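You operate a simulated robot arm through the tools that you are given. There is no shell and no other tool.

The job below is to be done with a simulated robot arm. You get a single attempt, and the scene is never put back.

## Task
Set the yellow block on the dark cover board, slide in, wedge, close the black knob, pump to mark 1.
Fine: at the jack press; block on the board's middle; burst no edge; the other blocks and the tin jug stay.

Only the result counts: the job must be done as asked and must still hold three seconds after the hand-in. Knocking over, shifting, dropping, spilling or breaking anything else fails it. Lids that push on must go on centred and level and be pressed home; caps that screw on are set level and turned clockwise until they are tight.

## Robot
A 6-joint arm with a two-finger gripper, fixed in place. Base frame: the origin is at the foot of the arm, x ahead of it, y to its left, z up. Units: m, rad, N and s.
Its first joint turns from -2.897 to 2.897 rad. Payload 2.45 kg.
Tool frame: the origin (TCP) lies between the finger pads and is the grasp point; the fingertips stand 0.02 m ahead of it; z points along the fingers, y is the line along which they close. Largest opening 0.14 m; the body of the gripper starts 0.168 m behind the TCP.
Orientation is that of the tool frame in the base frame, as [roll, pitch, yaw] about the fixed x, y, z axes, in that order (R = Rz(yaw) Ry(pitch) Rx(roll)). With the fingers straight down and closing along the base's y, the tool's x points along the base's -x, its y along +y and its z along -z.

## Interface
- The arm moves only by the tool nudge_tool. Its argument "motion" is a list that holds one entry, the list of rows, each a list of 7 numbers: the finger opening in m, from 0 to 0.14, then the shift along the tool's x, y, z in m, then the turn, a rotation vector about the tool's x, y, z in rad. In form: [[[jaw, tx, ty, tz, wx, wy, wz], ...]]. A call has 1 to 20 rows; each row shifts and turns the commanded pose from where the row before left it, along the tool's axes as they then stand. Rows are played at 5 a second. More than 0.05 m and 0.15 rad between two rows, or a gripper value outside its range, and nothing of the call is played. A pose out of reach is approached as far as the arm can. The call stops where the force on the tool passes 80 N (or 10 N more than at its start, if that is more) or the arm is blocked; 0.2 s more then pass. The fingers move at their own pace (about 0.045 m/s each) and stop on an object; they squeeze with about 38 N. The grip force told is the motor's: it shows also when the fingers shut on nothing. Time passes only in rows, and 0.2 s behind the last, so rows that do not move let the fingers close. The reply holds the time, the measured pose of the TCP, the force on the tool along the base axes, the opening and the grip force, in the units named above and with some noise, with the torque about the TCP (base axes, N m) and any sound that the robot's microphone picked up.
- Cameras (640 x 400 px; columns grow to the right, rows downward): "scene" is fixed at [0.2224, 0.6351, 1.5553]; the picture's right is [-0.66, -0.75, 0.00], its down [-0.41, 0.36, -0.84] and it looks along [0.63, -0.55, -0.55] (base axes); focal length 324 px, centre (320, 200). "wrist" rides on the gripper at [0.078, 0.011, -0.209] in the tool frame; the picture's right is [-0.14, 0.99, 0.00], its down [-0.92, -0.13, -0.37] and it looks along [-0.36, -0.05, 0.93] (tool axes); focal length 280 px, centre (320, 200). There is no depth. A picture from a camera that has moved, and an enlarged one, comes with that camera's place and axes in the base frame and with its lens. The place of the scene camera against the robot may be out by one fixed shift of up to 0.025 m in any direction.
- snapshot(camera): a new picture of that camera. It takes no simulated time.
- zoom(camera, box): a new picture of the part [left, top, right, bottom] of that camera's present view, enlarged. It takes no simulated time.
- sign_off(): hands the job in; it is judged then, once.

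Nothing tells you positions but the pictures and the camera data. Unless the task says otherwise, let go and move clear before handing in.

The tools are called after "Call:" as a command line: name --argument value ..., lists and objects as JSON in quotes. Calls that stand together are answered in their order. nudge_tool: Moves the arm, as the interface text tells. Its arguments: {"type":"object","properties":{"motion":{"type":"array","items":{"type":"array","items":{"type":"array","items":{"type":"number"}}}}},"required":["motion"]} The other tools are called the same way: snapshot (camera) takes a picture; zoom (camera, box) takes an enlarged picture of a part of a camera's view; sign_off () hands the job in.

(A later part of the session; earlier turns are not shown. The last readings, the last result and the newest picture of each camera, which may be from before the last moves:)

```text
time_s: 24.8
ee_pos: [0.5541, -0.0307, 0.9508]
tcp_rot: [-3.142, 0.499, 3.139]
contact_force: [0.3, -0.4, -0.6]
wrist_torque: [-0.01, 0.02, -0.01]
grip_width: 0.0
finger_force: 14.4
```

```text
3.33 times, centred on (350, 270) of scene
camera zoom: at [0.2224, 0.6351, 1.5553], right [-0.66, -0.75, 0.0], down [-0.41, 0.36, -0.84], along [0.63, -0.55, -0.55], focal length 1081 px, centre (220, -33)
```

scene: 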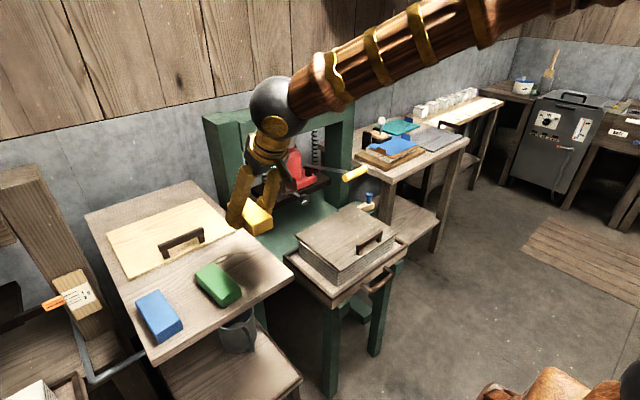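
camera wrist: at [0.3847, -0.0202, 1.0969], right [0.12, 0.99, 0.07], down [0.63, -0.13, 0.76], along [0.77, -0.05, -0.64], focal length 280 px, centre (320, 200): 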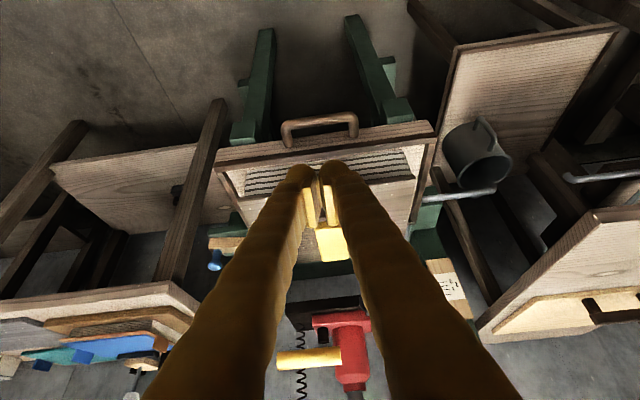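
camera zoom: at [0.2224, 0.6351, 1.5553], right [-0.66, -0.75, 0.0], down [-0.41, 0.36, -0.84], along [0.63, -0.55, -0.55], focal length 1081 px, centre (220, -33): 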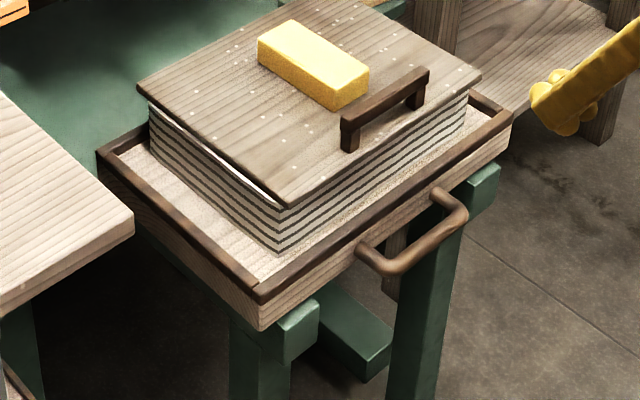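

The tray handle bar is at about (0.661, -0.026, 0.689). I'll tilt the tool to 0.65 rad, come down in front of the bar with closed fingers and push the tray in from there.

Call:
nudge_tool --motion '[[[0.0, 0, 0, 0, 0, -0.075, 0], [0.0, 0, 0, 0, 0, -0.075, 0], [0.0, 0.02245, 0.0008, 0.03945, 0, 0, 0], [0.0, 0.02245, 0.0008, 0.03945, 0, 0, 0], [0.0, 0.02245, 0.0008, 0.03945, 0, 0, 0], [0.0, 0.02245, 0.0008, 0.03945, 0, 0, 0], [0.0, 0.02245, 0.0008, 0.03945, 0, 0, 0], [0.0, 0.02245, 0.0008, 0.03945, 0, 0, 0], [0.0, 0, 0, 0, 0, 0, 0]]]'

Call:
snapshot --camera "wrist"

Call:
zoom --camera "scene" --box '[320, 220, 460, 340]'

```text
time_s: 26.8
ee_pos: [0.671, -0.0697, 0.7662]
tcp_rot: [3.101, 0.645, 3.117]
contact_force: [0.8, -0.4, 0.7]
wrist_torque: [-0.01, 0.0, 0.0]
grip_width: 0.0
finger_force: 29.2
out of reach, approached as far as the arm can: row 1, 2, 3, 4, 5, 6, 7, 8
```

```text
taken
camera wrist: at [0.4824, -0.0632, 0.8875], right [0.11, 0.99, 0.11], down [0.52, -0.15, 0.84], along [0.85, -0.03, -0.53], focal length 280 px, centre (320, 200)
```

wrist: 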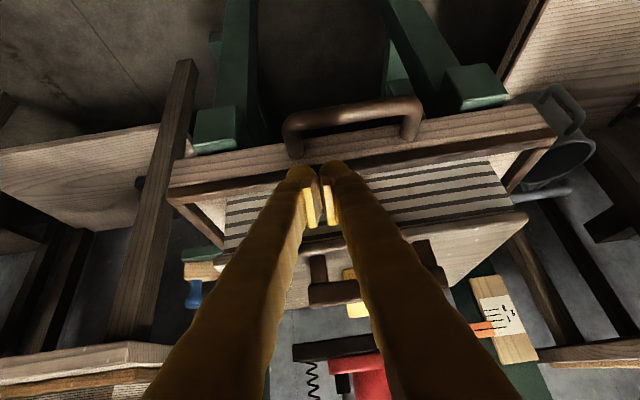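

```text
3.33 times, centred on (390, 280) of scene
camera zoom: at [0.2224, 0.6351, 1.5553], right [-0.66, -0.75, 0.0], down [-0.41, 0.36, -0.84], along [0.63, -0.55, -0.55], focal length 1081 px, centre (87, -67)
```

zoom: 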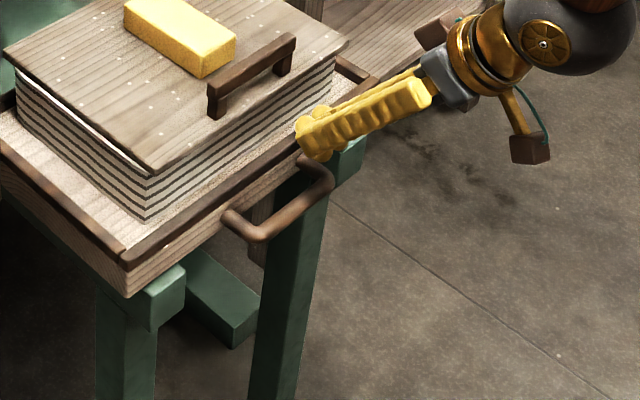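

That tilt is out of reach this close to the base, with no contact made. I'll back out the way I came and use a more upright tool for the first part of the push.

Call:
nudge_tool --motion '[[[0.0, -0.02245, -0.0008, -0.03945, 0, 0, 0], [0.0, -0.02245, -0.0008, -0.03945, 0, 0, 0], [0.0, -0.02245, -0.0008, -0.03945, 0, 0, 0], [0.0, -0.02245, -0.0008, -0.03945, 0, 0, 0], [0.0, -0.02245, -0.0008, -0.03945, 0, 0, 0], [0.0, -0.02245, -0.0008, -0.03945, 0, 0, 0], [0.0, 0, 0, 0, 0, 0.1, 0], [0.0, 0, 0, 0, 0, 0.1, 0], [0.0, 0, 0, 0, 0, 0.1, 0], [0.0, 0, 0, 0, 0, 0.1, 0], [0.0, 0, 0, 0, 0, 0, 0]]]'

Call:
snapshot --camera "wrist"

Call:
snapshot --camera "scene"

```text
time_s: 29.2
ee_pos: [0.6322, -0.0758, 1.037]
tcp_rot: [3.141, 0.25, -3.142]
contact_force: [-0.9, 0.6, -0.6]
wrist_torque: [-0.01, -0.01, -0.01]
grip_width: 0.0
finger_force: 29.5
```

```text
taken
camera wrist: at [0.5051, -0.0652, 1.2194], right [0.13, 0.99, 0.03], down [0.8, -0.13, 0.58], along [0.58, -0.05, -0.81], focal length 280 px, centre (320, 200)
```

wrist: 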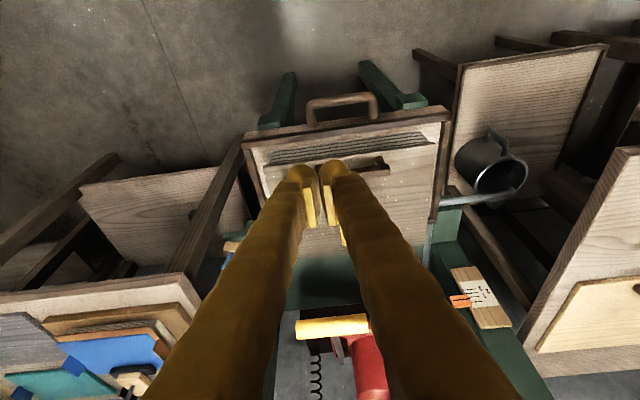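

```text
taken
```

scene: 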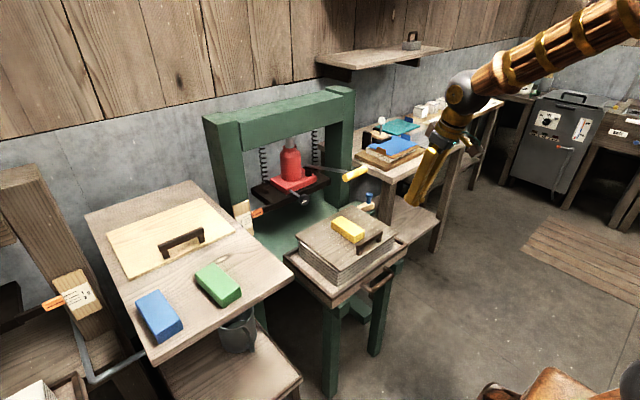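

Call:
nudge_tool --motion '[[[0.0, 0.0146, 0.00625, 0.041, 0, 0, 0], [0.0, 0.0146, 0.00625, 0.041, 0, 0, 0], [0.0, 0.0146, 0.00625, 0.041, 0, 0, 0], [0.0, 0.0146, 0.00625, 0.041, 0, 0, 0], [0.0, 0.0146, 0.00625, 0.041, 0, 0, 0], [0.0, 0, 0, 0, 0, 0, 0]]]'

Call:
nudge_tool --motion '[[[0.0, 0.0146, 0.00625, 0.041, 0, 0, 0], [0.0, 0.0146, 0.00625, 0.041, 0, 0, 0], [0.0, 0.0146, 0.00625, 0.041, 0, 0, 0], [0.0, 0, 0, 0, 0, 0, 0]]]'

Call:
snapshot --camera "wrist"

Call:
zoom --camera "scene" --box '[320, 220, 460, 340]'

```text
time_s: 30.6
ee_pos: [0.611, -0.0458, 0.8204]
tcp_rot: [3.14, 0.251, -3.141]
contact_force: [-1.1, -1.0, 0.5]
wrist_torque: [0.0, -0.01, 0.03]
grip_width: 0.0
finger_force: 29.6
```

```text
time_s: 31.6
ee_pos: [0.5984, -0.0356, 0.7041]
tcp_rot: [-3.117, 0.245, -3.141]
contact_force: [-0.1, 0.1, -0.3]
wrist_torque: [0.02, 0.0, 0.0]
grip_width: 0.0
finger_force: 29.2
out of reach, approached as far as the arm can: row 3
```

```text
taken
camera wrist: at [0.4722, -0.0196, 0.8882], right [0.14, 0.99, 0.01], down [0.8, -0.12, 0.58], along [0.58, -0.07, -0.81], focal length 280 px, centre (320, 200)
```

wrist: 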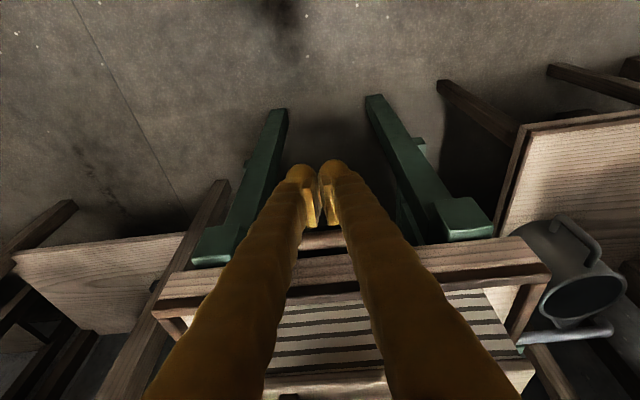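

```text
3.33 times, centred on (390, 280) of scene
camera zoom: at [0.2224, 0.6351, 1.5553], right [-0.66, -0.75, 0.0], down [-0.41, 0.36, -0.84], along [0.63, -0.55, -0.55], focal length 1081 px, centre (87, -67)
```

zoom: 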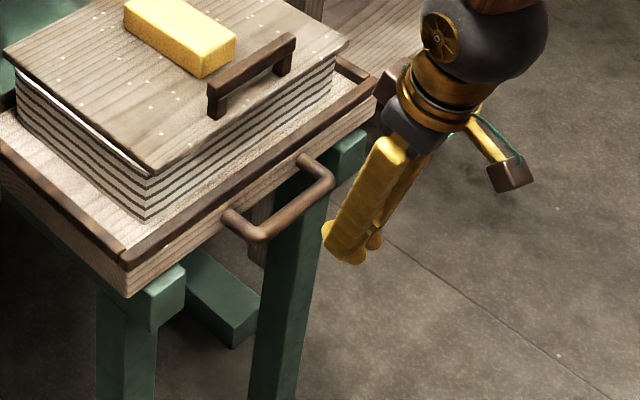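

Call:
nudge_tool --motion '[[[0.0, 0, 0, 0, -0.0246, 0.075, 0], [0.0, 0, 0, 0, 0, 0.075, 0], [0.0, -0.0157, 0.0096, 0.0136, 0, 0, 0], [0.0, 0, 0, 0, 0, 0, 0]]]'

Call:
zoom --camera "scene" --box '[320, 220, 460, 340]'

Call:
snapshot --camera "wrist"

```text
time_s: 32.6
ee_pos: [0.6145, -0.0257, 0.6858]
tcp_rot: [-3.124, 0.142, 3.141]
contact_force: [-0.6, 0.1, -0.1]
wrist_torque: [0.03, -0.04, -0.02]
grip_width: 0.0001
finger_force: 29.2
out of reach, approached as far as the arm can: row 1
```

```text
3.33 times, centred on (390, 280) of scene
camera zoom: at [0.2224, 0.6351, 1.5553], right [-0.66, -0.75, 0.0], down [-0.41, 0.36, -0.84], along [0.63, -0.55, -0.55], focal length 1081 px, centre (87, -67)
```

zoom: 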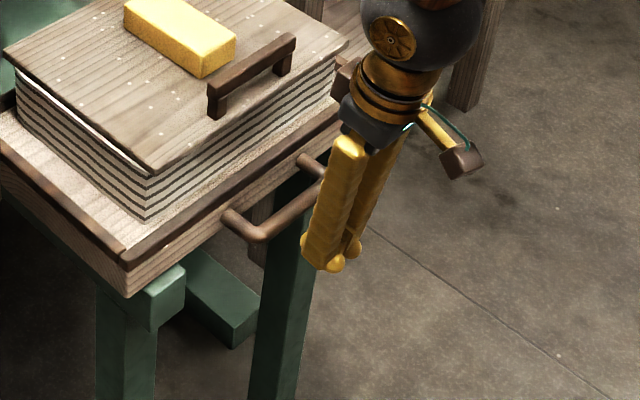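

```text
taken
camera wrist: at [0.5083, -0.0102, 0.881], right [0.14, 0.99, 0.0], down [0.86, -0.12, 0.5], along [0.49, -0.07, -0.87], focal length 280 px, centre (320, 200)
```

wrist: 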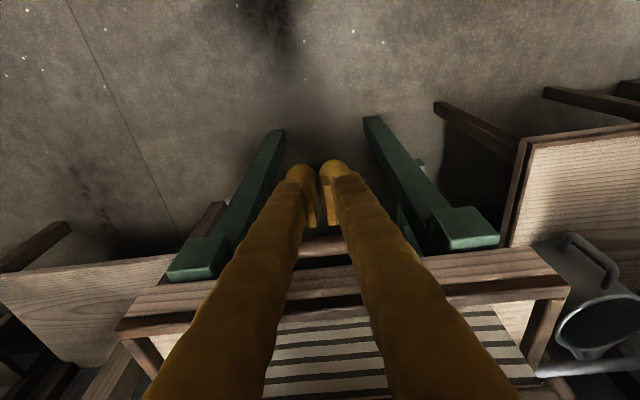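

The closed fingers are just in front of the tray's handle bar at its middle. Starting a gentle push in +x.

Call:
nudge_tool --motion '[[[0.0, -0.015, 0, -0.004, 0, 0, 0], [0.0, -0.0099, 0, 0.0014, 0, 0, 0], [0.0, -0.0099, 0, 0.0014, 0, 0, 0], [0.0, -0.0099, 0, 0.0014, 0, 0, 0], [0.0, 0, 0, 0, 0, 0, 0]]]'

Call:
zoom --camera "scene" --box '[260, 170, 440, 340]'

```text
time_s: 33.8
ee_pos: [0.6607, -0.0247, 0.691]
tcp_rot: [-3.122, 0.14, 3.139]
contact_force: [0.7, -0.8, 0.9]
wrist_torque: [0.05, 0.02, 0.0]
grip_width: 0.0
finger_force: 29.8
```

```text
2.35 times, centred on (350, 255) of scene
camera zoom: at [0.2224, 0.6351, 1.5553], right [-0.66, -0.75, 0.0], down [-0.41, 0.36, -0.84], along [0.63, -0.55, -0.55], focal length 763 px, centre (249, 71)
```

zoom: 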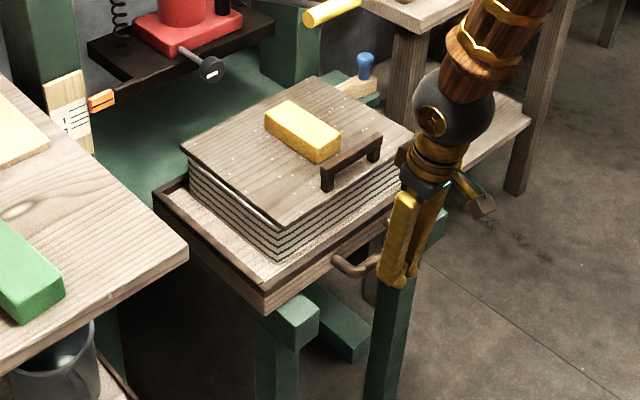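

The tray slides with little resistance. Continuing the push and watching for straightness.

Call:
nudge_tool --motion '[[[0.0, -0.0198, 0, 0.0028, 0, 0, 0], [0.0, -0.0198, 0, 0.0028, 0, 0, 0], [0.0, -0.0198, 0, 0.0028, 0, 0, 0], [0.0, -0.0198, 0, 0.0028, 0, 0, 0], [0.0, 0, 0, 0, 0, 0, 0]]]'

Call:
zoom --camera "scene" --box '[240, 150, 420, 320]'

Call:
snapshot --camera "wrist"

```text
time_s: 35.0
ee_pos: [0.7404, -0.0277, 0.6916]
tcp_rot: [-3.124, 0.141, 3.141]
contact_force: [0.1, -0.1, -0.7]
wrist_torque: [0.0, -0.01, 0.01]
grip_width: 0.0
finger_force: 29.6
```

```text
2.35 times, centred on (330, 235) of scene
camera zoom: at [0.2224, 0.6351, 1.5553], right [-0.66, -0.75, 0.0], down [-0.41, 0.36, -0.84], along [0.63, -0.55, -0.55], focal length 763 px, centre (296, 118)
```

zoom: 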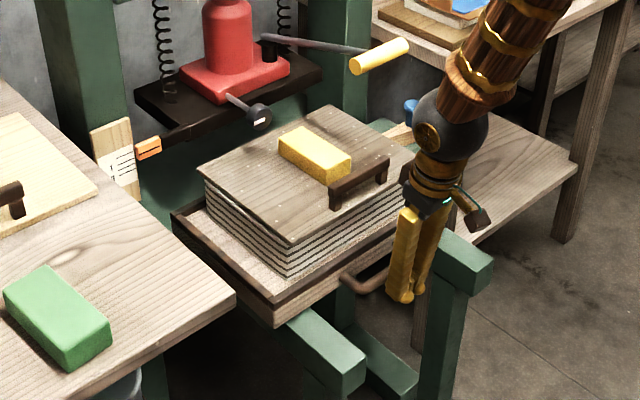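

```text
taken
camera wrist: at [0.6328, -0.0131, 0.8868], right [0.14, 0.99, 0.0], down [0.86, -0.12, 0.5], along [0.49, -0.07, -0.87], focal length 280 px, centre (320, 200)
```

wrist: 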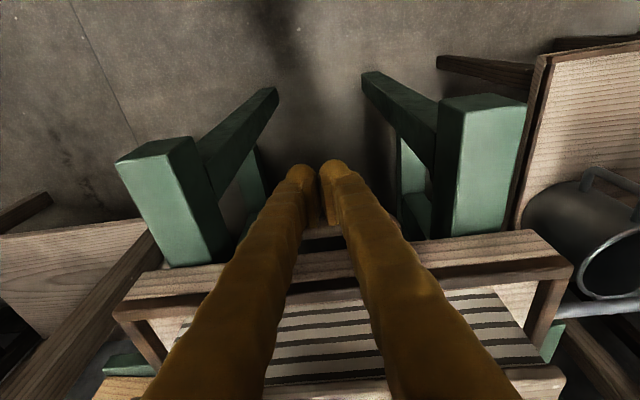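

Call:
nudge_tool --motion '[[[0.0, -0.0198, 0, 0.0028, 0, -0.05, 0], [0.0, -0.01964, 0, 0.00378, 0, -0.05, 0], [0.0, -0.01943, 0, 0.00475, 0, -0.05, 0], [0.0, -0.01916, 0, 0.00572, 0, -0.05, 0], [0.0, -0.01886, 0, 0.00667, 0, -0.05, 0], [0.0, 0, 0, 0, 0, 0, 0]]]'

Call:
zoom --camera "scene" --box '[230, 130, 410, 300]'

Call:
snapshot --camera "wrist"

```text
time_s: 36.4
ee_pos: [0.839, -0.027, 0.6933]
tcp_rot: [-3.13, 0.389, -3.141]
contact_force: [-0.5, -0.5, -0.1]
wrist_torque: [0.01, 0.01, -0.04]
grip_width: 0.0
finger_force: 29.3
```

```text
2.35 times, centred on (320, 215) of scene
camera zoom: at [0.2224, 0.6351, 1.5553], right [-0.66, -0.75, 0.0], down [-0.41, 0.36, -0.84], along [0.63, -0.55, -0.55], focal length 763 px, centre (320, 165)
```

zoom: 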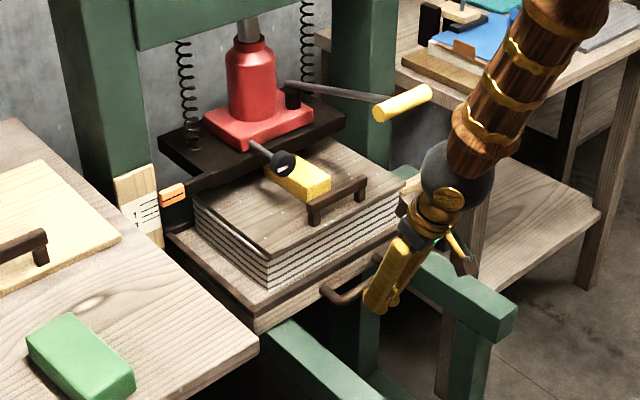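

```text
taken
camera wrist: at [0.6884, -0.0133, 0.8567], right [0.13, 0.99, 0.04], down [0.71, -0.12, 0.69], along [0.69, -0.06, -0.72], focal length 280 px, centre (320, 200)
```

wrist: 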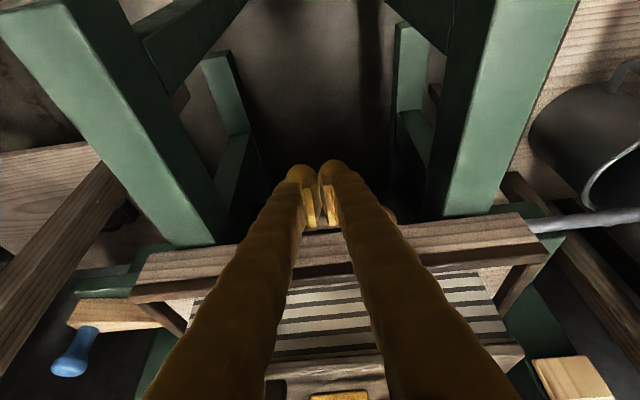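

Call:
nudge_tool --motion '[[[0.0, -0.0185, 0, 0.0076, 0, -0.05, 0], [0.0, -0.0181, 0, 0.00852, 0, -0.05, 0], [0.0, -0.00883, 0, 0.0047, 0, -0.025, 0], [0.0, 0, 0, 0, 0, 0, 0]]]'

Call:
zoom --camera "scene" --box '[230, 130, 410, 300]'

Call:
snapshot --camera "wrist"

```text
time_s: 37.4
ee_pos: [0.8897, -0.028, 0.6912]
tcp_rot: [-3.123, 0.516, -3.138]
contact_force: [0.0, 1.1, 0.4]
wrist_torque: [-0.02, 0.03, 0.01]
grip_width: 0.0001
finger_force: 30.2
```

```text
2.35 times, centred on (320, 215) of scene
camera zoom: at [0.2224, 0.6351, 1.5553], right [-0.66, -0.75, 0.0], down [-0.41, 0.36, -0.84], along [0.63, -0.55, -0.55], focal length 763 px, centre (320, 165)
```

zoom: 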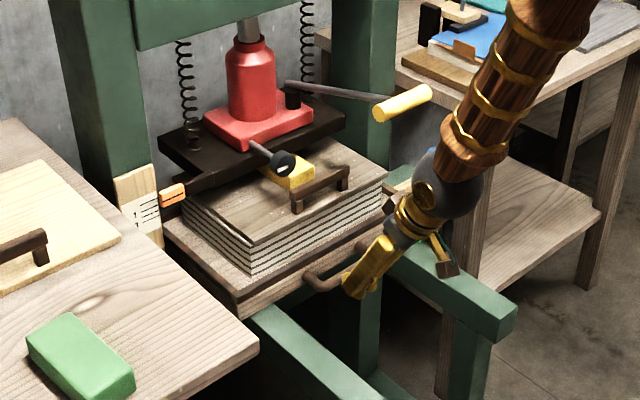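

```text
taken
camera wrist: at [0.7189, -0.0133, 0.8339], right [0.12, 0.99, 0.05], down [0.62, -0.12, 0.78], along [0.78, -0.06, -0.63], focal length 280 px, centre (320, 200)
```

wrist: 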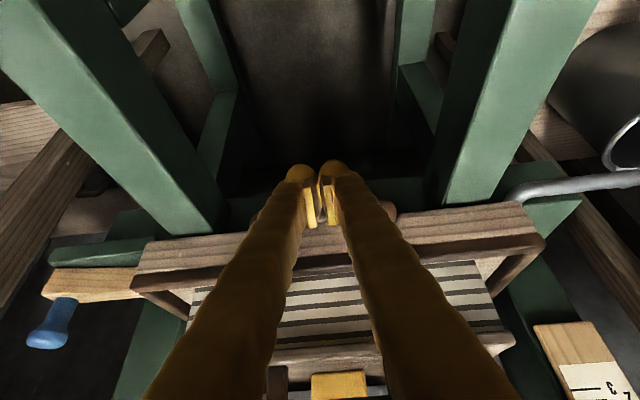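

The tray is nearly in. Creeping forward in small steps until it meets the stop.

Call:
nudge_tool --motion '[[[0.0, -0.0087, 0, 0.0049, 0, -0.02, 0], [0.0, -0.0087, 0, 0.0049, 0, -0.02, 0], [0.0, -0.0043, 0, 0.0026, 0, 0, 0], [0.0, -0.0043, 0, 0.0026, 0, 0, 0], [0.0, 0, 0, 0, 0, 0, 0]]]'

Call:
zoom --camera "scene" --box '[230, 130, 410, 300]'

Call:
snapshot --camera "wrist"

```text
time_s: 38.6
ee_pos: [0.9203, -0.0267, 0.6921]
tcp_rot: [-3.122, 0.557, -3.136]
contact_force: [0.7, -0.1, 0.9]
wrist_torque: [0.02, 0.0, -0.02]
grip_width: 0.0001
finger_force: 29.9
```

```text
2.35 times, centred on (320, 215) of scene
camera zoom: at [0.2224, 0.6351, 1.5553], right [-0.66, -0.75, 0.0], down [-0.41, 0.36, -0.84], along [0.63, -0.55, -0.55], focal length 763 px, centre (320, 165)
```

zoom: 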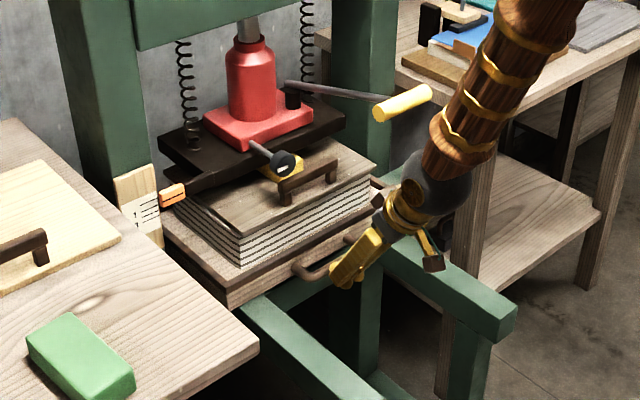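

```text
taken
camera wrist: at [0.7437, -0.0134, 0.828], right [0.12, 0.99, 0.06], down [0.59, -0.12, 0.8], along [0.8, -0.06, -0.6], focal length 280 px, centre (320, 200)
```

wrist: 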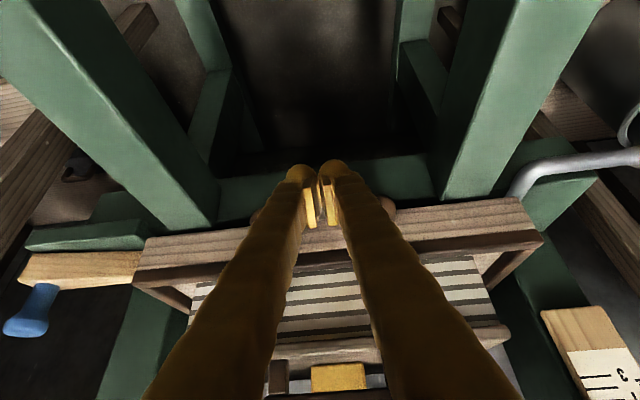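

Call:
nudge_tool --motion '[[[0.0, -0.0042, 0, 0.0026, 0, 0, 0], [0.0, -0.0042, 0, 0.0026, 0, 0, 0], [0.0, -0.0042, 0, 0.0026, 0, 0, 0], [0.0, -0.0042, 0, 0.0026, 0, 0, 0], [0.0, 0, 0, 0, 0, 0, 0]]]'

Call:
snapshot --camera "wrist"

Call:
zoom --camera "wrist" --box '[0, 200, 280, 380]'

```text
time_s: 39.8
ee_pos: [0.9393, -0.0278, 0.6913]
tcp_rot: [-3.122, 0.555, -3.134]
contact_force: [-0.6, -0.2, 0.1]
wrist_torque: [-0.03, -0.01, -0.01]
grip_width: 0.0002
finger_force: 29.5
```

```text
taken
camera wrist: at [0.7635, -0.0136, 0.8275], right [0.12, 0.99, 0.06], down [0.59, -0.12, 0.8], along [0.8, -0.06, -0.6], focal length 280 px, centre (320, 200)
```

wrist: 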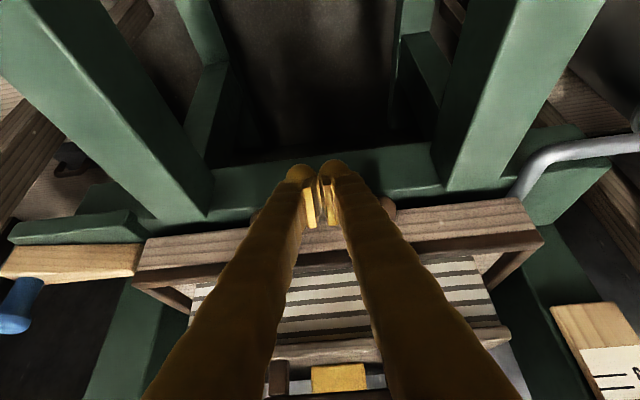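

```text
2.22 times, centred on (140, 290) of wrist
camera zoom: at [0.7635, -0.0136, 0.8275], right [0.12, 0.99, 0.06], down [0.59, -0.12, 0.8], along [0.8, -0.06, -0.6], focal length 623 px, centre (720, 0)
```

zoom: 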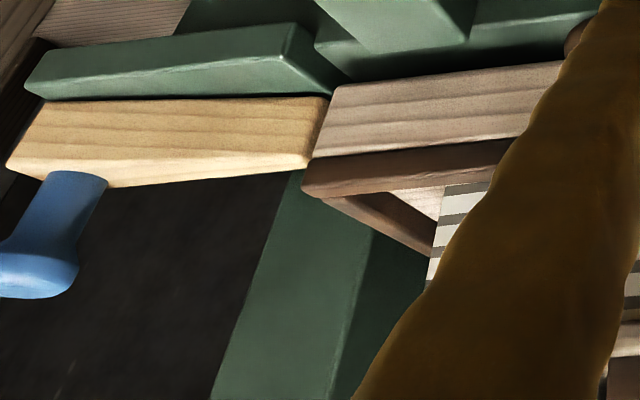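

Call:
nudge_tool --motion '[[[0.0, -0.0042, 0, 0.0026, 0, 0, 0], [0.0, -0.0042, 0, 0.0026, 0, 0, 0], [0.0, -0.0042, 0, 0.0026, 0, 0, 0], [0.0, -0.0042, 0, 0.0026, 0, 0, 0], [0.0, 0, 0, 0, 0, 0, 0]]]'

Call:
snapshot --camera "wrist"

Call:
zoom --camera "wrist" --box '[0, 180, 280, 360]'

Call:
zoom --camera "scene" --box '[230, 130, 410, 300]'

```text
time_s: 41.0
ee_pos: [0.9601, -0.028, 0.693]
tcp_rot: [-3.122, 0.556, -3.135]
contact_force: [1.0, 0.3, -0.4]
wrist_torque: [-0.01, 0.0, 0.03]
grip_width: 0.0
finger_force: 29.7
```

```text
taken
camera wrist: at [0.783, -0.0135, 0.8283], right [0.12, 0.99, 0.06], down [0.59, -0.12, 0.8], along [0.8, -0.06, -0.6], focal length 280 px, centre (320, 200)
```

wrist: 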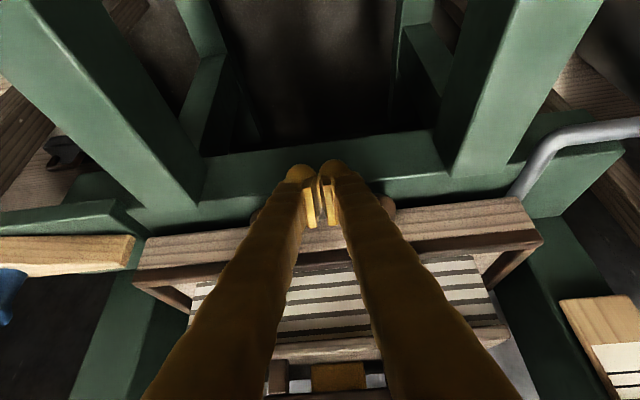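

```text
2.22 times, centred on (140, 270) of wrist
camera zoom: at [0.783, -0.0135, 0.8283], right [0.12, 0.99, 0.06], down [0.59, -0.12, 0.8], along [0.8, -0.06, -0.6], focal length 623 px, centre (720, 44)
```

zoom: 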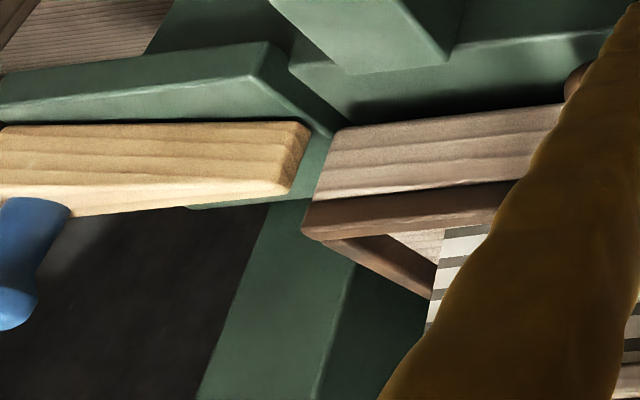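

```text
2.35 times, centred on (320, 215) of scene
camera zoom: at [0.2224, 0.6351, 1.5553], right [-0.66, -0.75, 0.0], down [-0.41, 0.36, -0.84], along [0.63, -0.55, -0.55], focal length 763 px, centre (320, 165)
```

zoom: 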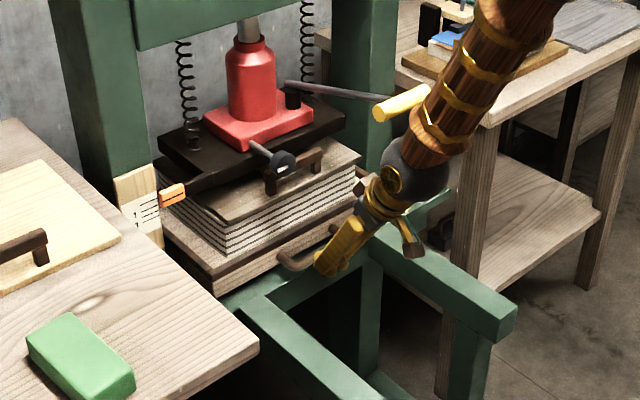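

The tray front is now passing the wedge line, with no stop felt yet. Continuing carefully with slightly more tilt for clearance to the pump bar.

Call:
nudge_tool --motion '[[[0.0, -0.0042, 0, 0.0026, 0, -0.03, 0], [0.0, -0.0042, 0, 0.0027, 0, -0.03, 0], [0.0, -0.0041, 0, 0.0028, 0, -0.03, 0], [0.0, -0.004, 0, 0.003, 0, -0.03, 0], [0.0, 0, 0, 0, 0, 0, 0]]]'

Call:
snapshot --camera "wrist"

Call:
zoom --camera "wrist" --box '[0, 180, 280, 360]'

Call:
zoom --camera "scene" --box '[230, 110, 410, 280]'

```text
time_s: 41.7
ee_pos: [0.9665, -0.028, 0.6916]
tcp_rot: [-3.122, 0.617, -3.134]
contact_force: [-21.8, 0.5, 16.3]
wrist_torque: [0.14, -0.32, 0.16]
grip_width: 0.006
finger_force: 29.4
stopped in row 3: the force on the tool passed its limit at 102 N (the readings are from after the stop); the commanded pose is now the measured one
```

```text
taken
camera wrist: at [0.781, -0.0135, 0.8161], right [0.12, 0.99, 0.06], down [0.54, -0.12, 0.84], along [0.84, -0.06, -0.55], focal length 280 px, centre (320, 200)
```

wrist: 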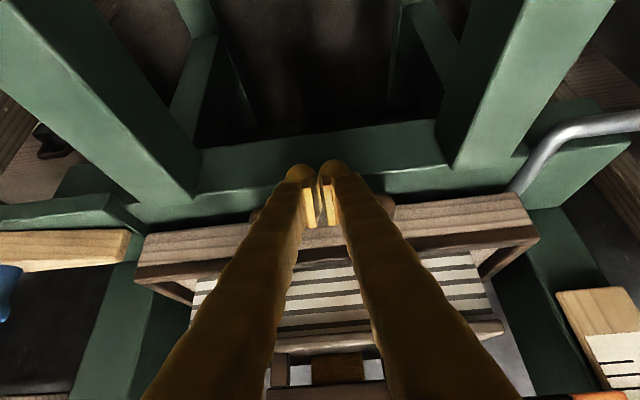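

```text
2.22 times, centred on (140, 270) of wrist
camera zoom: at [0.781, -0.0135, 0.8161], right [0.12, 0.99, 0.06], down [0.54, -0.12, 0.84], along [0.84, -0.06, -0.55], focal length 623 px, centre (720, 44)
```

zoom: 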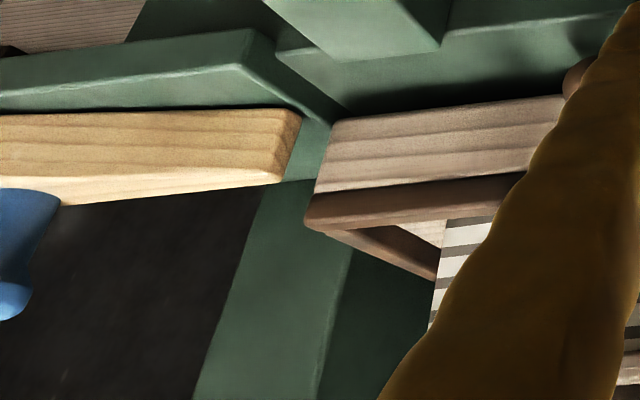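

```text
2.35 times, centred on (320, 195) of scene
camera zoom: at [0.2224, 0.6351, 1.5553], right [-0.66, -0.75, 0.0], down [-0.41, 0.36, -0.84], along [0.63, -0.55, -0.55], focal length 763 px, centre (320, 212)
```

zoom: 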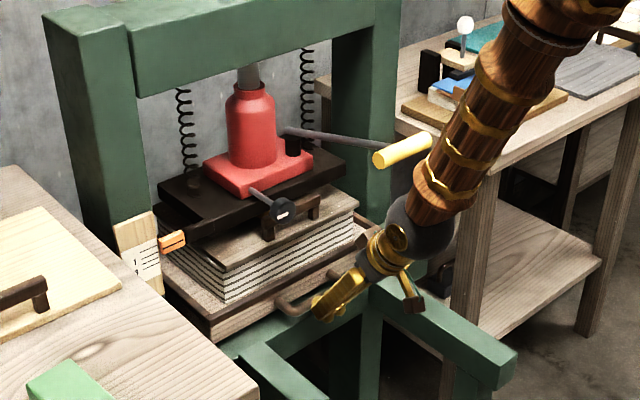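

The tray met its stop (force limit) with the TCP at x=0.967, so it's fully in. I'll back off and then inspect the wedge and press.

Call:
nudge_tool --motion '[[[0.0, 0.0163, 0, -0.0116, 0, 0, 0], [0.0, 0.0163, 0, -0.0116, 0, 0, 0], [0.0, 0.0163, 0, -0.0116, 0, 0, 0], [0.0, 0.0072, 0, -0.0418, 0, 0, 0], [0.0, 0.0072, 0, -0.0418, 0, 0, 0], [0.0, 0.0072, 0, -0.0418, 0, 0, 0], [0.0, 0.0072, 0, -0.0418, 0, 0, 0], [0.0, 0.0072, 0, -0.0418, 0, 0, 0], [0.0, 0.0072, 0, -0.0418, 0, 0, 0], [0.0, 0, 0, 0, 0, 0, 0]]]'

Call:
snapshot --camera "wrist"

Call:
snapshot --camera "scene"

```text
time_s: 43.9
ee_pos: [0.7224, -0.0256, 0.8704]
tcp_rot: [-3.12, 0.618, -3.132]
contact_force: [0.4, -0.8, -0.6]
wrist_torque: [0.01, 0.01, -0.03]
grip_width: 0.0
finger_force: 29.3
```

```text
taken
camera wrist: at [0.5381, -0.0119, 0.9949], right [0.12, 0.99, 0.06], down [0.54, -0.12, 0.84], along [0.84, -0.06, -0.55], focal length 280 px, centre (320, 200)
```

wrist: 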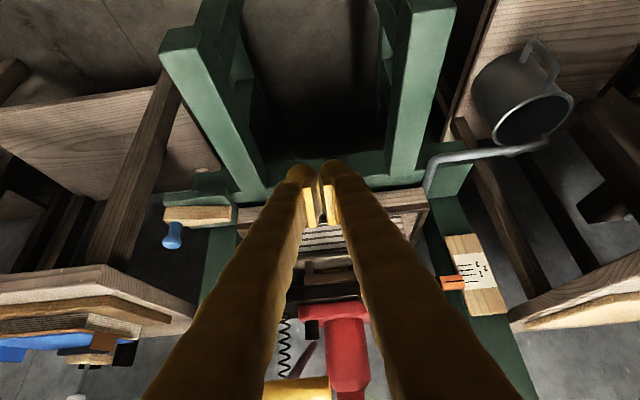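

```text
taken
```

scene: 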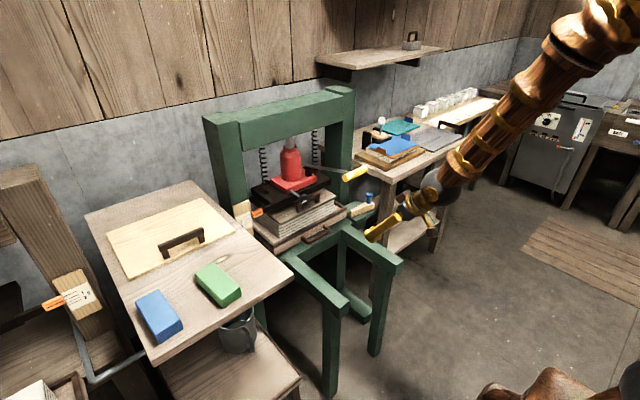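

Call:
nudge_tool --motion '[[[0.0, 0, -0.04, -0.01, 0, 0, 0], [0.05, 0, -0.04, -0.01, 0, 0, 0], [0.1, 0, -0.04, -0.01, 0, 0, 0], [0.14, 0, -0.04, -0.01, 0, 0, 0], [0.14, 0, -0.03, -0.01, 0, 0, 0], [0.14, 0, 0, 0, 0, 0, 0]]]'

Call:
snapshot --camera "wrist"

Call:
zoom --camera "wrist" --box '[240, 140, 420, 260]'

Call:
zoom --camera "scene" --box '[330, 160, 430, 240]'

Call:
zoom --camera "scene" --box '[230, 150, 370, 260]'

```text
time_s: 45.3
ee_pos: [0.6967, -0.2138, 0.9147]
tcp_rot: [-3.122, 0.622, -3.133]
contact_force: [0.5, 0.3, -0.5]
wrist_torque: [-0.01, 0.02, -0.02]
grip_width: 0.103
finger_force: 0.1
```

```text
taken
camera wrist: at [0.5116, -0.1998, 1.039], right [0.12, 0.99, 0.06], down [0.54, -0.12, 0.84], along [0.84, -0.06, -0.54], focal length 280 px, centre (320, 200)
```

wrist: 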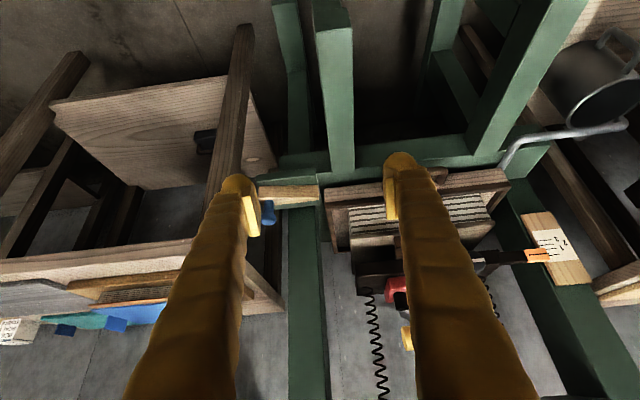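

```text
3.33 times, centred on (330, 200) of wrist
camera zoom: at [0.5116, -0.1998, 1.039], right [0.12, 0.99, 0.06], down [0.54, -0.12, 0.84], along [0.84, -0.06, -0.54], focal length 935 px, centre (287, 200)
```

zoom: 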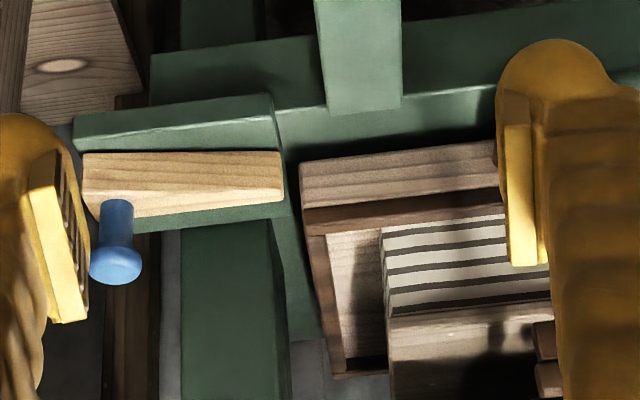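

```text
5.00 times, centred on (380, 200) of scene
camera zoom: at [0.2224, 0.6351, 1.5553], right [-0.66, -0.75, 0.0], down [-0.41, 0.36, -0.84], along [0.63, -0.55, -0.55], focal length 1622 px, centre (20, 200)
```

zoom: 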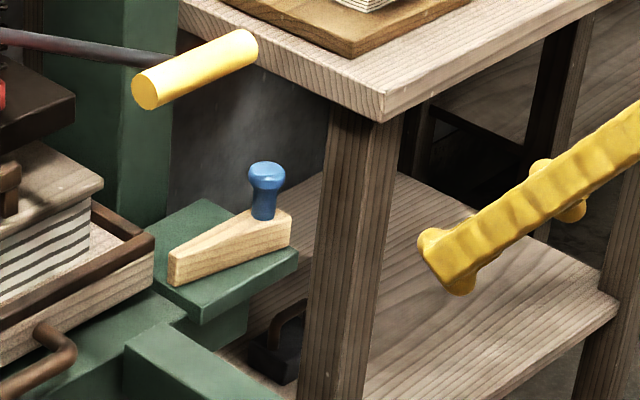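

```text
3.64 times, centred on (300, 205) of scene
camera zoom: at [0.2224, 0.6351, 1.5553], right [-0.66, -0.75, 0.0], down [-0.41, 0.36, -0.84], along [0.63, -0.55, -0.55], focal length 1180 px, centre (393, 182)
```

zoom: 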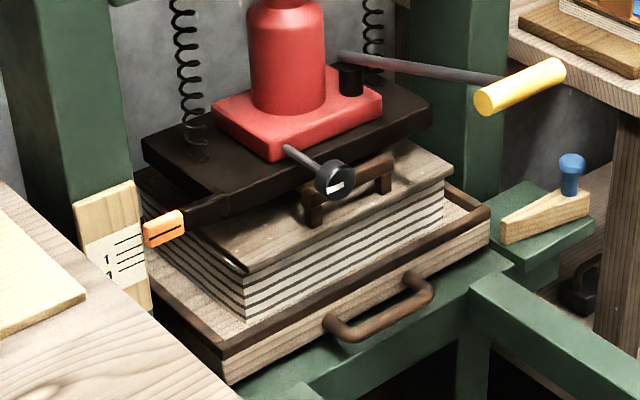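

The blue knob sits upright on the wedge's thick end at about (1.01, -0.345, 0.745), and the wedge's thin end points at the tray's front corner. I'll approach with the fingers straddling the knob in y.

Call:
nudge_tool --motion '[[[0.06, -0.0226, -0.0187, 0.0316, -0.0196, 0, 0], [0.06, -0.0226, -0.0187, 0.0316, 0, 0, 0], [0.06, -0.0226, -0.0187, 0.0316, 0, 0, 0], [0.06, -0.0226, -0.0187, 0.0316, 0, 0, 0], [0.06, -0.0226, -0.0187, 0.0316, 0, 0, 0], [0.06, -0.0226, -0.0187, 0.0316, 0, 0, 0], [0.06, -0.0226, -0.0187, 0.0316, 0, 0, 0], [0.06, 0, 0, 0, 0, 0, 0]]]'

Call:
snapshot --camera "wrist"

Call:
zoom --camera "wrist" --box '[240, 120, 440, 260]'

Call:
zoom --camera "scene" --box '[330, 140, 450, 240]'

```text
time_s: 47.1
ee_pos: [0.9534, -0.3411, 0.8254]
tcp_rot: [-3.141, 0.619, -3.132]
contact_force: [0.4, 0.8, 0.8]
wrist_torque: [0.01, -0.01, -0.02]
grip_width: 0.0602
finger_force: 0.0
```

```text
taken
camera wrist: at [0.7688, -0.3308, 0.9506], right [0.1, 0.99, 0.08], down [0.54, -0.12, 0.83], along [0.84, -0.04, -0.55], focal length 280 px, centre (320, 200)
```

wrist: 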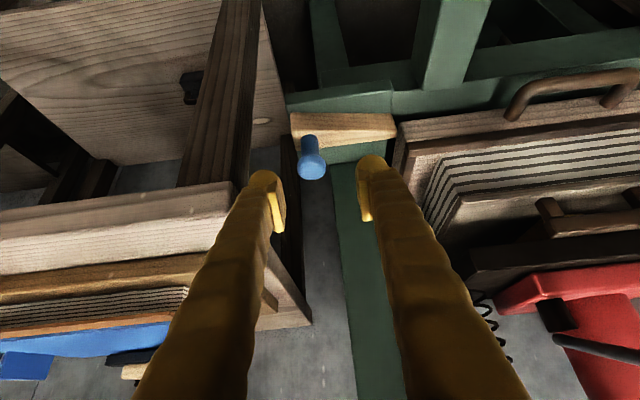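

```text
2.86 times, centred on (340, 190) of wrist
camera zoom: at [0.7688, -0.3308, 0.9506], right [0.1, 0.99, 0.08], down [0.54, -0.12, 0.83], along [0.84, -0.04, -0.55], focal length 801 px, centre (263, 229)
```

zoom: 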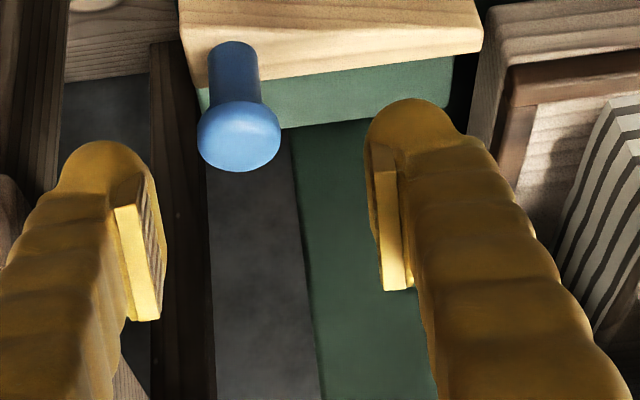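

```text
4.00 times, centred on (390, 190) of scene
camera zoom: at [0.2224, 0.6351, 1.5553], right [-0.66, -0.75, 0.0], down [-0.41, 0.36, -0.84], along [0.63, -0.55, -0.55], focal length 1298 px, centre (40, 240)
```

zoom: 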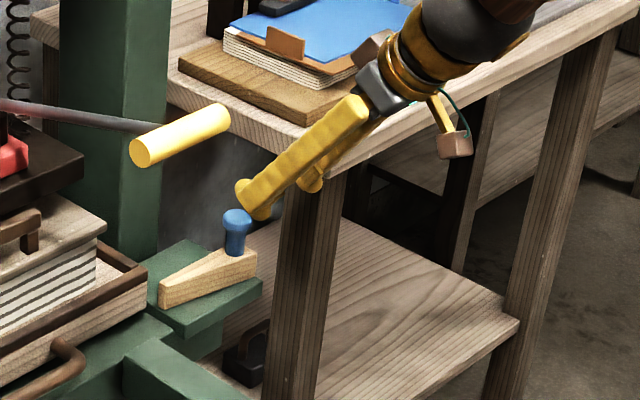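

Call:
nudge_tool --motion '[[[0.06, 0, -0.009, 0, 0, 0, 0], [0.06, 0, 0, 0.03, 0, 0, 0], [0.06, 0, 0, 0.03, 0, 0, 0], [0.06, 0, 0, 0.022, 0, 0, 0], [0.06, 0, 0, 0, 0, 0, 0]]]'

Call:
zoom --camera "wrist" --box '[240, 100, 440, 260]'

Call:
zoom --camera "scene" --box '[330, 140, 450, 240]'

```text
time_s: 48.3
ee_pos: [1.0015, -0.3481, 0.7607]
tcp_rot: [3.14, 0.618, -3.133]
contact_force: [0.2, -0.6, 0.7]
wrist_torque: [0.03, -0.04, 0.01]
grip_width: 0.06
finger_force: 0.1
```

```text
2.50 times, centred on (340, 180) of wrist
camera zoom: at [0.8169, -0.3385, 0.8853], right [0.1, 0.99, 0.08], down [0.54, -0.12, 0.83], along [0.84, -0.04, -0.55], focal length 701 px, centre (270, 250)
```

zoom: 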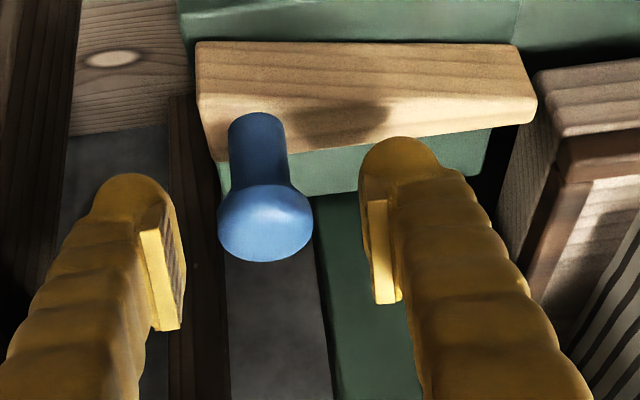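

```text
4.00 times, centred on (390, 190) of scene
camera zoom: at [0.2224, 0.6351, 1.5553], right [-0.66, -0.75, 0.0], down [-0.41, 0.36, -0.84], along [0.63, -0.55, -0.55], focal length 1298 px, centre (40, 240)
```

zoom: 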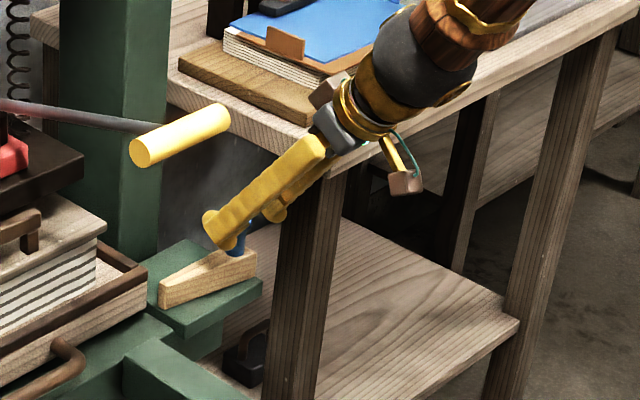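

Call:
nudge_tool --motion '[[[0.06, 0, -0.0015, 0.018, 0, 0, 0], [0.05, 0, 0, 0, 0, 0, 0], [0.035, 0, 0, 0, 0, 0, 0], [0.02, 0, 0, 0, 0, 0, 0], [0.01, 0, 0, 0, 0, 0, 0], [0.01, 0, 0, 0, 0, 0, 0]]]'

Call:
zoom --camera "wrist" --box '[240, 100, 440, 260]'

```text
time_s: 49.7
ee_pos: [1.0127, -0.3506, 0.7445]
tcp_rot: [-3.14, 0.618, -3.134]
contact_force: [-0.2, 7.1, -0.6]
wrist_torque: [0.0, -0.06, 0.02]
grip_width: 0.0319
finger_force: 45.2
```

```text
2.50 times, centred on (340, 180) of wrist
camera zoom: at [0.8269, -0.3409, 0.8694], right [0.1, 0.99, 0.08], down [0.54, -0.12, 0.83], along [0.84, -0.04, -0.55], focal length 701 px, centre (270, 250)
```

zoom: 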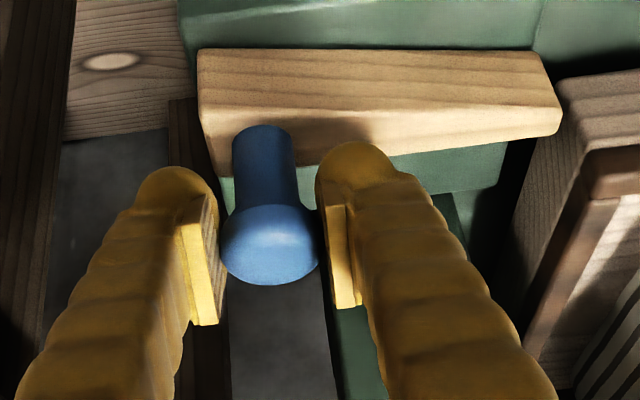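

The knob is gripped. Moving the wedge in +y in small steps and watching the force.

Call:
nudge_tool --motion '[[[0.01, 0, 0.005, 0, 0, 0, 0], [0.01, 0, 0.005, 0, 0, 0, 0], [0.01, 0, 0.005, 0, 0, 0, 0], [0.01, 0, 0.005, 0, 0, 0, 0], [0.01, 0, 0, 0, 0, 0, 0]]]'

Call:
zoom --camera "wrist" --box '[240, 100, 440, 260]'

Call:
zoom --camera "scene" --box '[300, 160, 400, 250]'

```text
time_s: 50.9
ee_pos: [1.0131, -0.3314, 0.7442]
tcp_rot: [-3.141, 0.619, -3.134]
contact_force: [41.2, 1.9, -14.6]
wrist_torque: [-0.08, -0.13, 0.02]
grip_width: 0.0317
finger_force: 45.3
```

```text
2.50 times, centred on (340, 180) of wrist
camera zoom: at [0.8268, -0.3222, 0.8692], right [0.1, 0.99, 0.08], down [0.54, -0.12, 0.83], along [0.84, -0.04, -0.55], focal length 701 px, centre (270, 250)
```

zoom: 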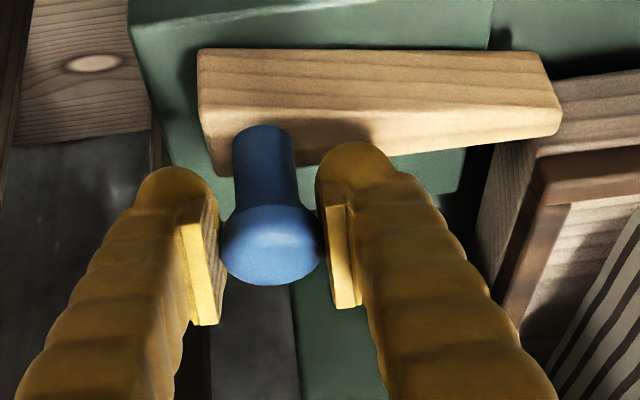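

```text
4.44 times, centred on (350, 205) of scene
camera zoom: at [0.2224, 0.6351, 1.5553], right [-0.66, -0.75, 0.0], down [-0.41, 0.36, -0.84], along [0.63, -0.55, -0.55], focal length 1442 px, centre (187, 178)
```

zoom: 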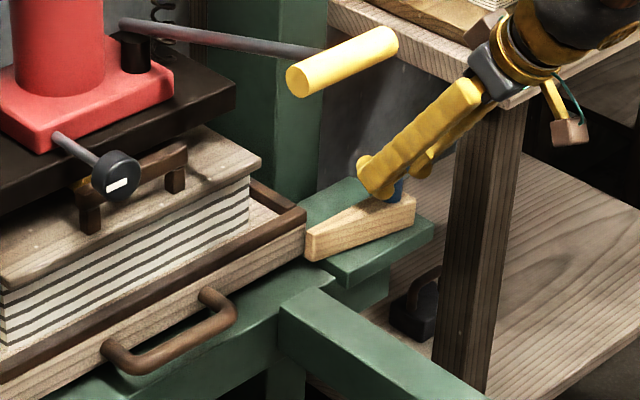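

The guide is slightly slanted and pushes the hand in +x, so I'll relieve that and follow the slant.

Call:
nudge_tool --motion '[[[0.01, -0.0008, 0, 0.001, 0, 0, 0], [0.01, -0.0003, 0.005, 0.0002, 0, 0, 0], [0.01, -0.0003, 0.005, 0.0002, 0, 0, 0], [0.01, 0, 0, 0, 0, 0, 0]]]'

Call:
zoom --camera "wrist" --box '[240, 100, 440, 260]'

```text
time_s: 51.9
ee_pos: [1.013, -0.324, 0.7429]
tcp_rot: [3.141, 0.619, -3.135]
contact_force: [-17.5, -2.1, 8.4]
wrist_torque: [0.02, 0.02, -0.09]
grip_width: 0.0311
finger_force: 44.9
```

```text
2.50 times, centred on (340, 180) of wrist
camera zoom: at [0.8278, -0.3131, 0.8684], right [0.1, 0.99, 0.08], down [0.54, -0.12, 0.83], along [0.84, -0.04, -0.55], focal length 701 px, centre (270, 250)
```

zoom: 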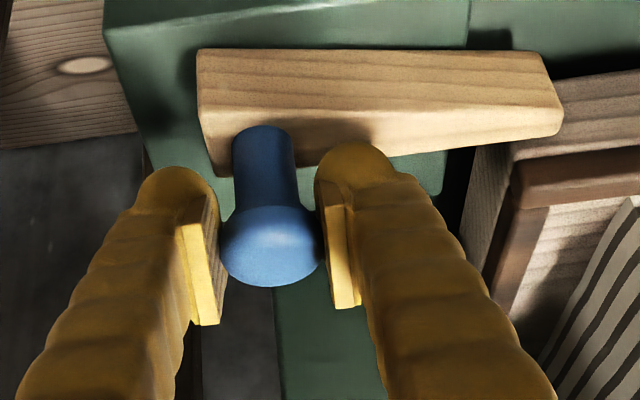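

Call:
nudge_tool --motion '[[[0.01, 0.0003, 0.005, -0.0002, 0, 0, 0], [0.01, 0, 0.005, 0, 0, 0, 0], [0.01, 0, 0.005, 0, 0, 0, 0], [0.01, 0, 0.005, 0, 0, 0, 0], [0.01, 0, 0, 0, 0, 0, 0]]]'

Call:
zoom --camera "wrist" --box '[240, 100, 440, 260]'

Call:
zoom --camera "scene" --box '[300, 160, 400, 250]'

```text
time_s: 53.1
ee_pos: [1.0133, -0.3026, 0.7436]
tcp_rot: [3.14, 0.616, -3.132]
contact_force: [-13.7, 0.1, -9.8]
wrist_torque: [-0.1, 0.15, 0.04]
grip_width: 0.0309
finger_force: 44.8
```

```text
2.50 times, centred on (340, 180) of wrist
camera zoom: at [0.828, -0.293, 0.8684], right [0.1, 0.99, 0.08], down [0.54, -0.12, 0.83], along [0.84, -0.04, -0.55], focal length 701 px, centre (270, 250)
```

zoom: 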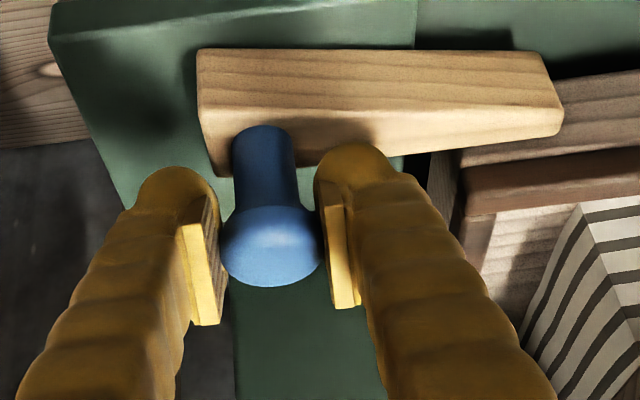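

```text
4.44 times, centred on (350, 205) of scene
camera zoom: at [0.2224, 0.6351, 1.5553], right [-0.66, -0.75, 0.0], down [-0.41, 0.36, -0.84], along [0.63, -0.55, -0.55], focal length 1442 px, centre (187, 178)
```

zoom: 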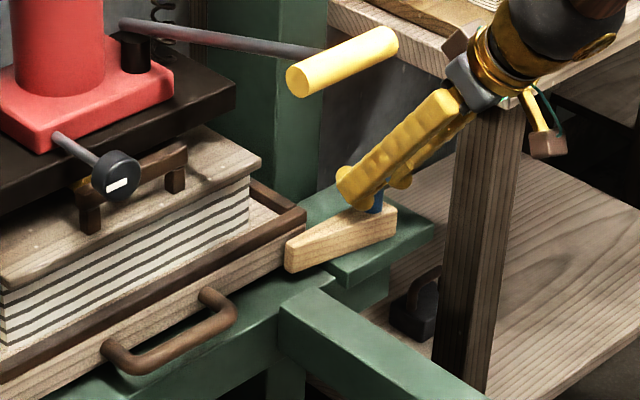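

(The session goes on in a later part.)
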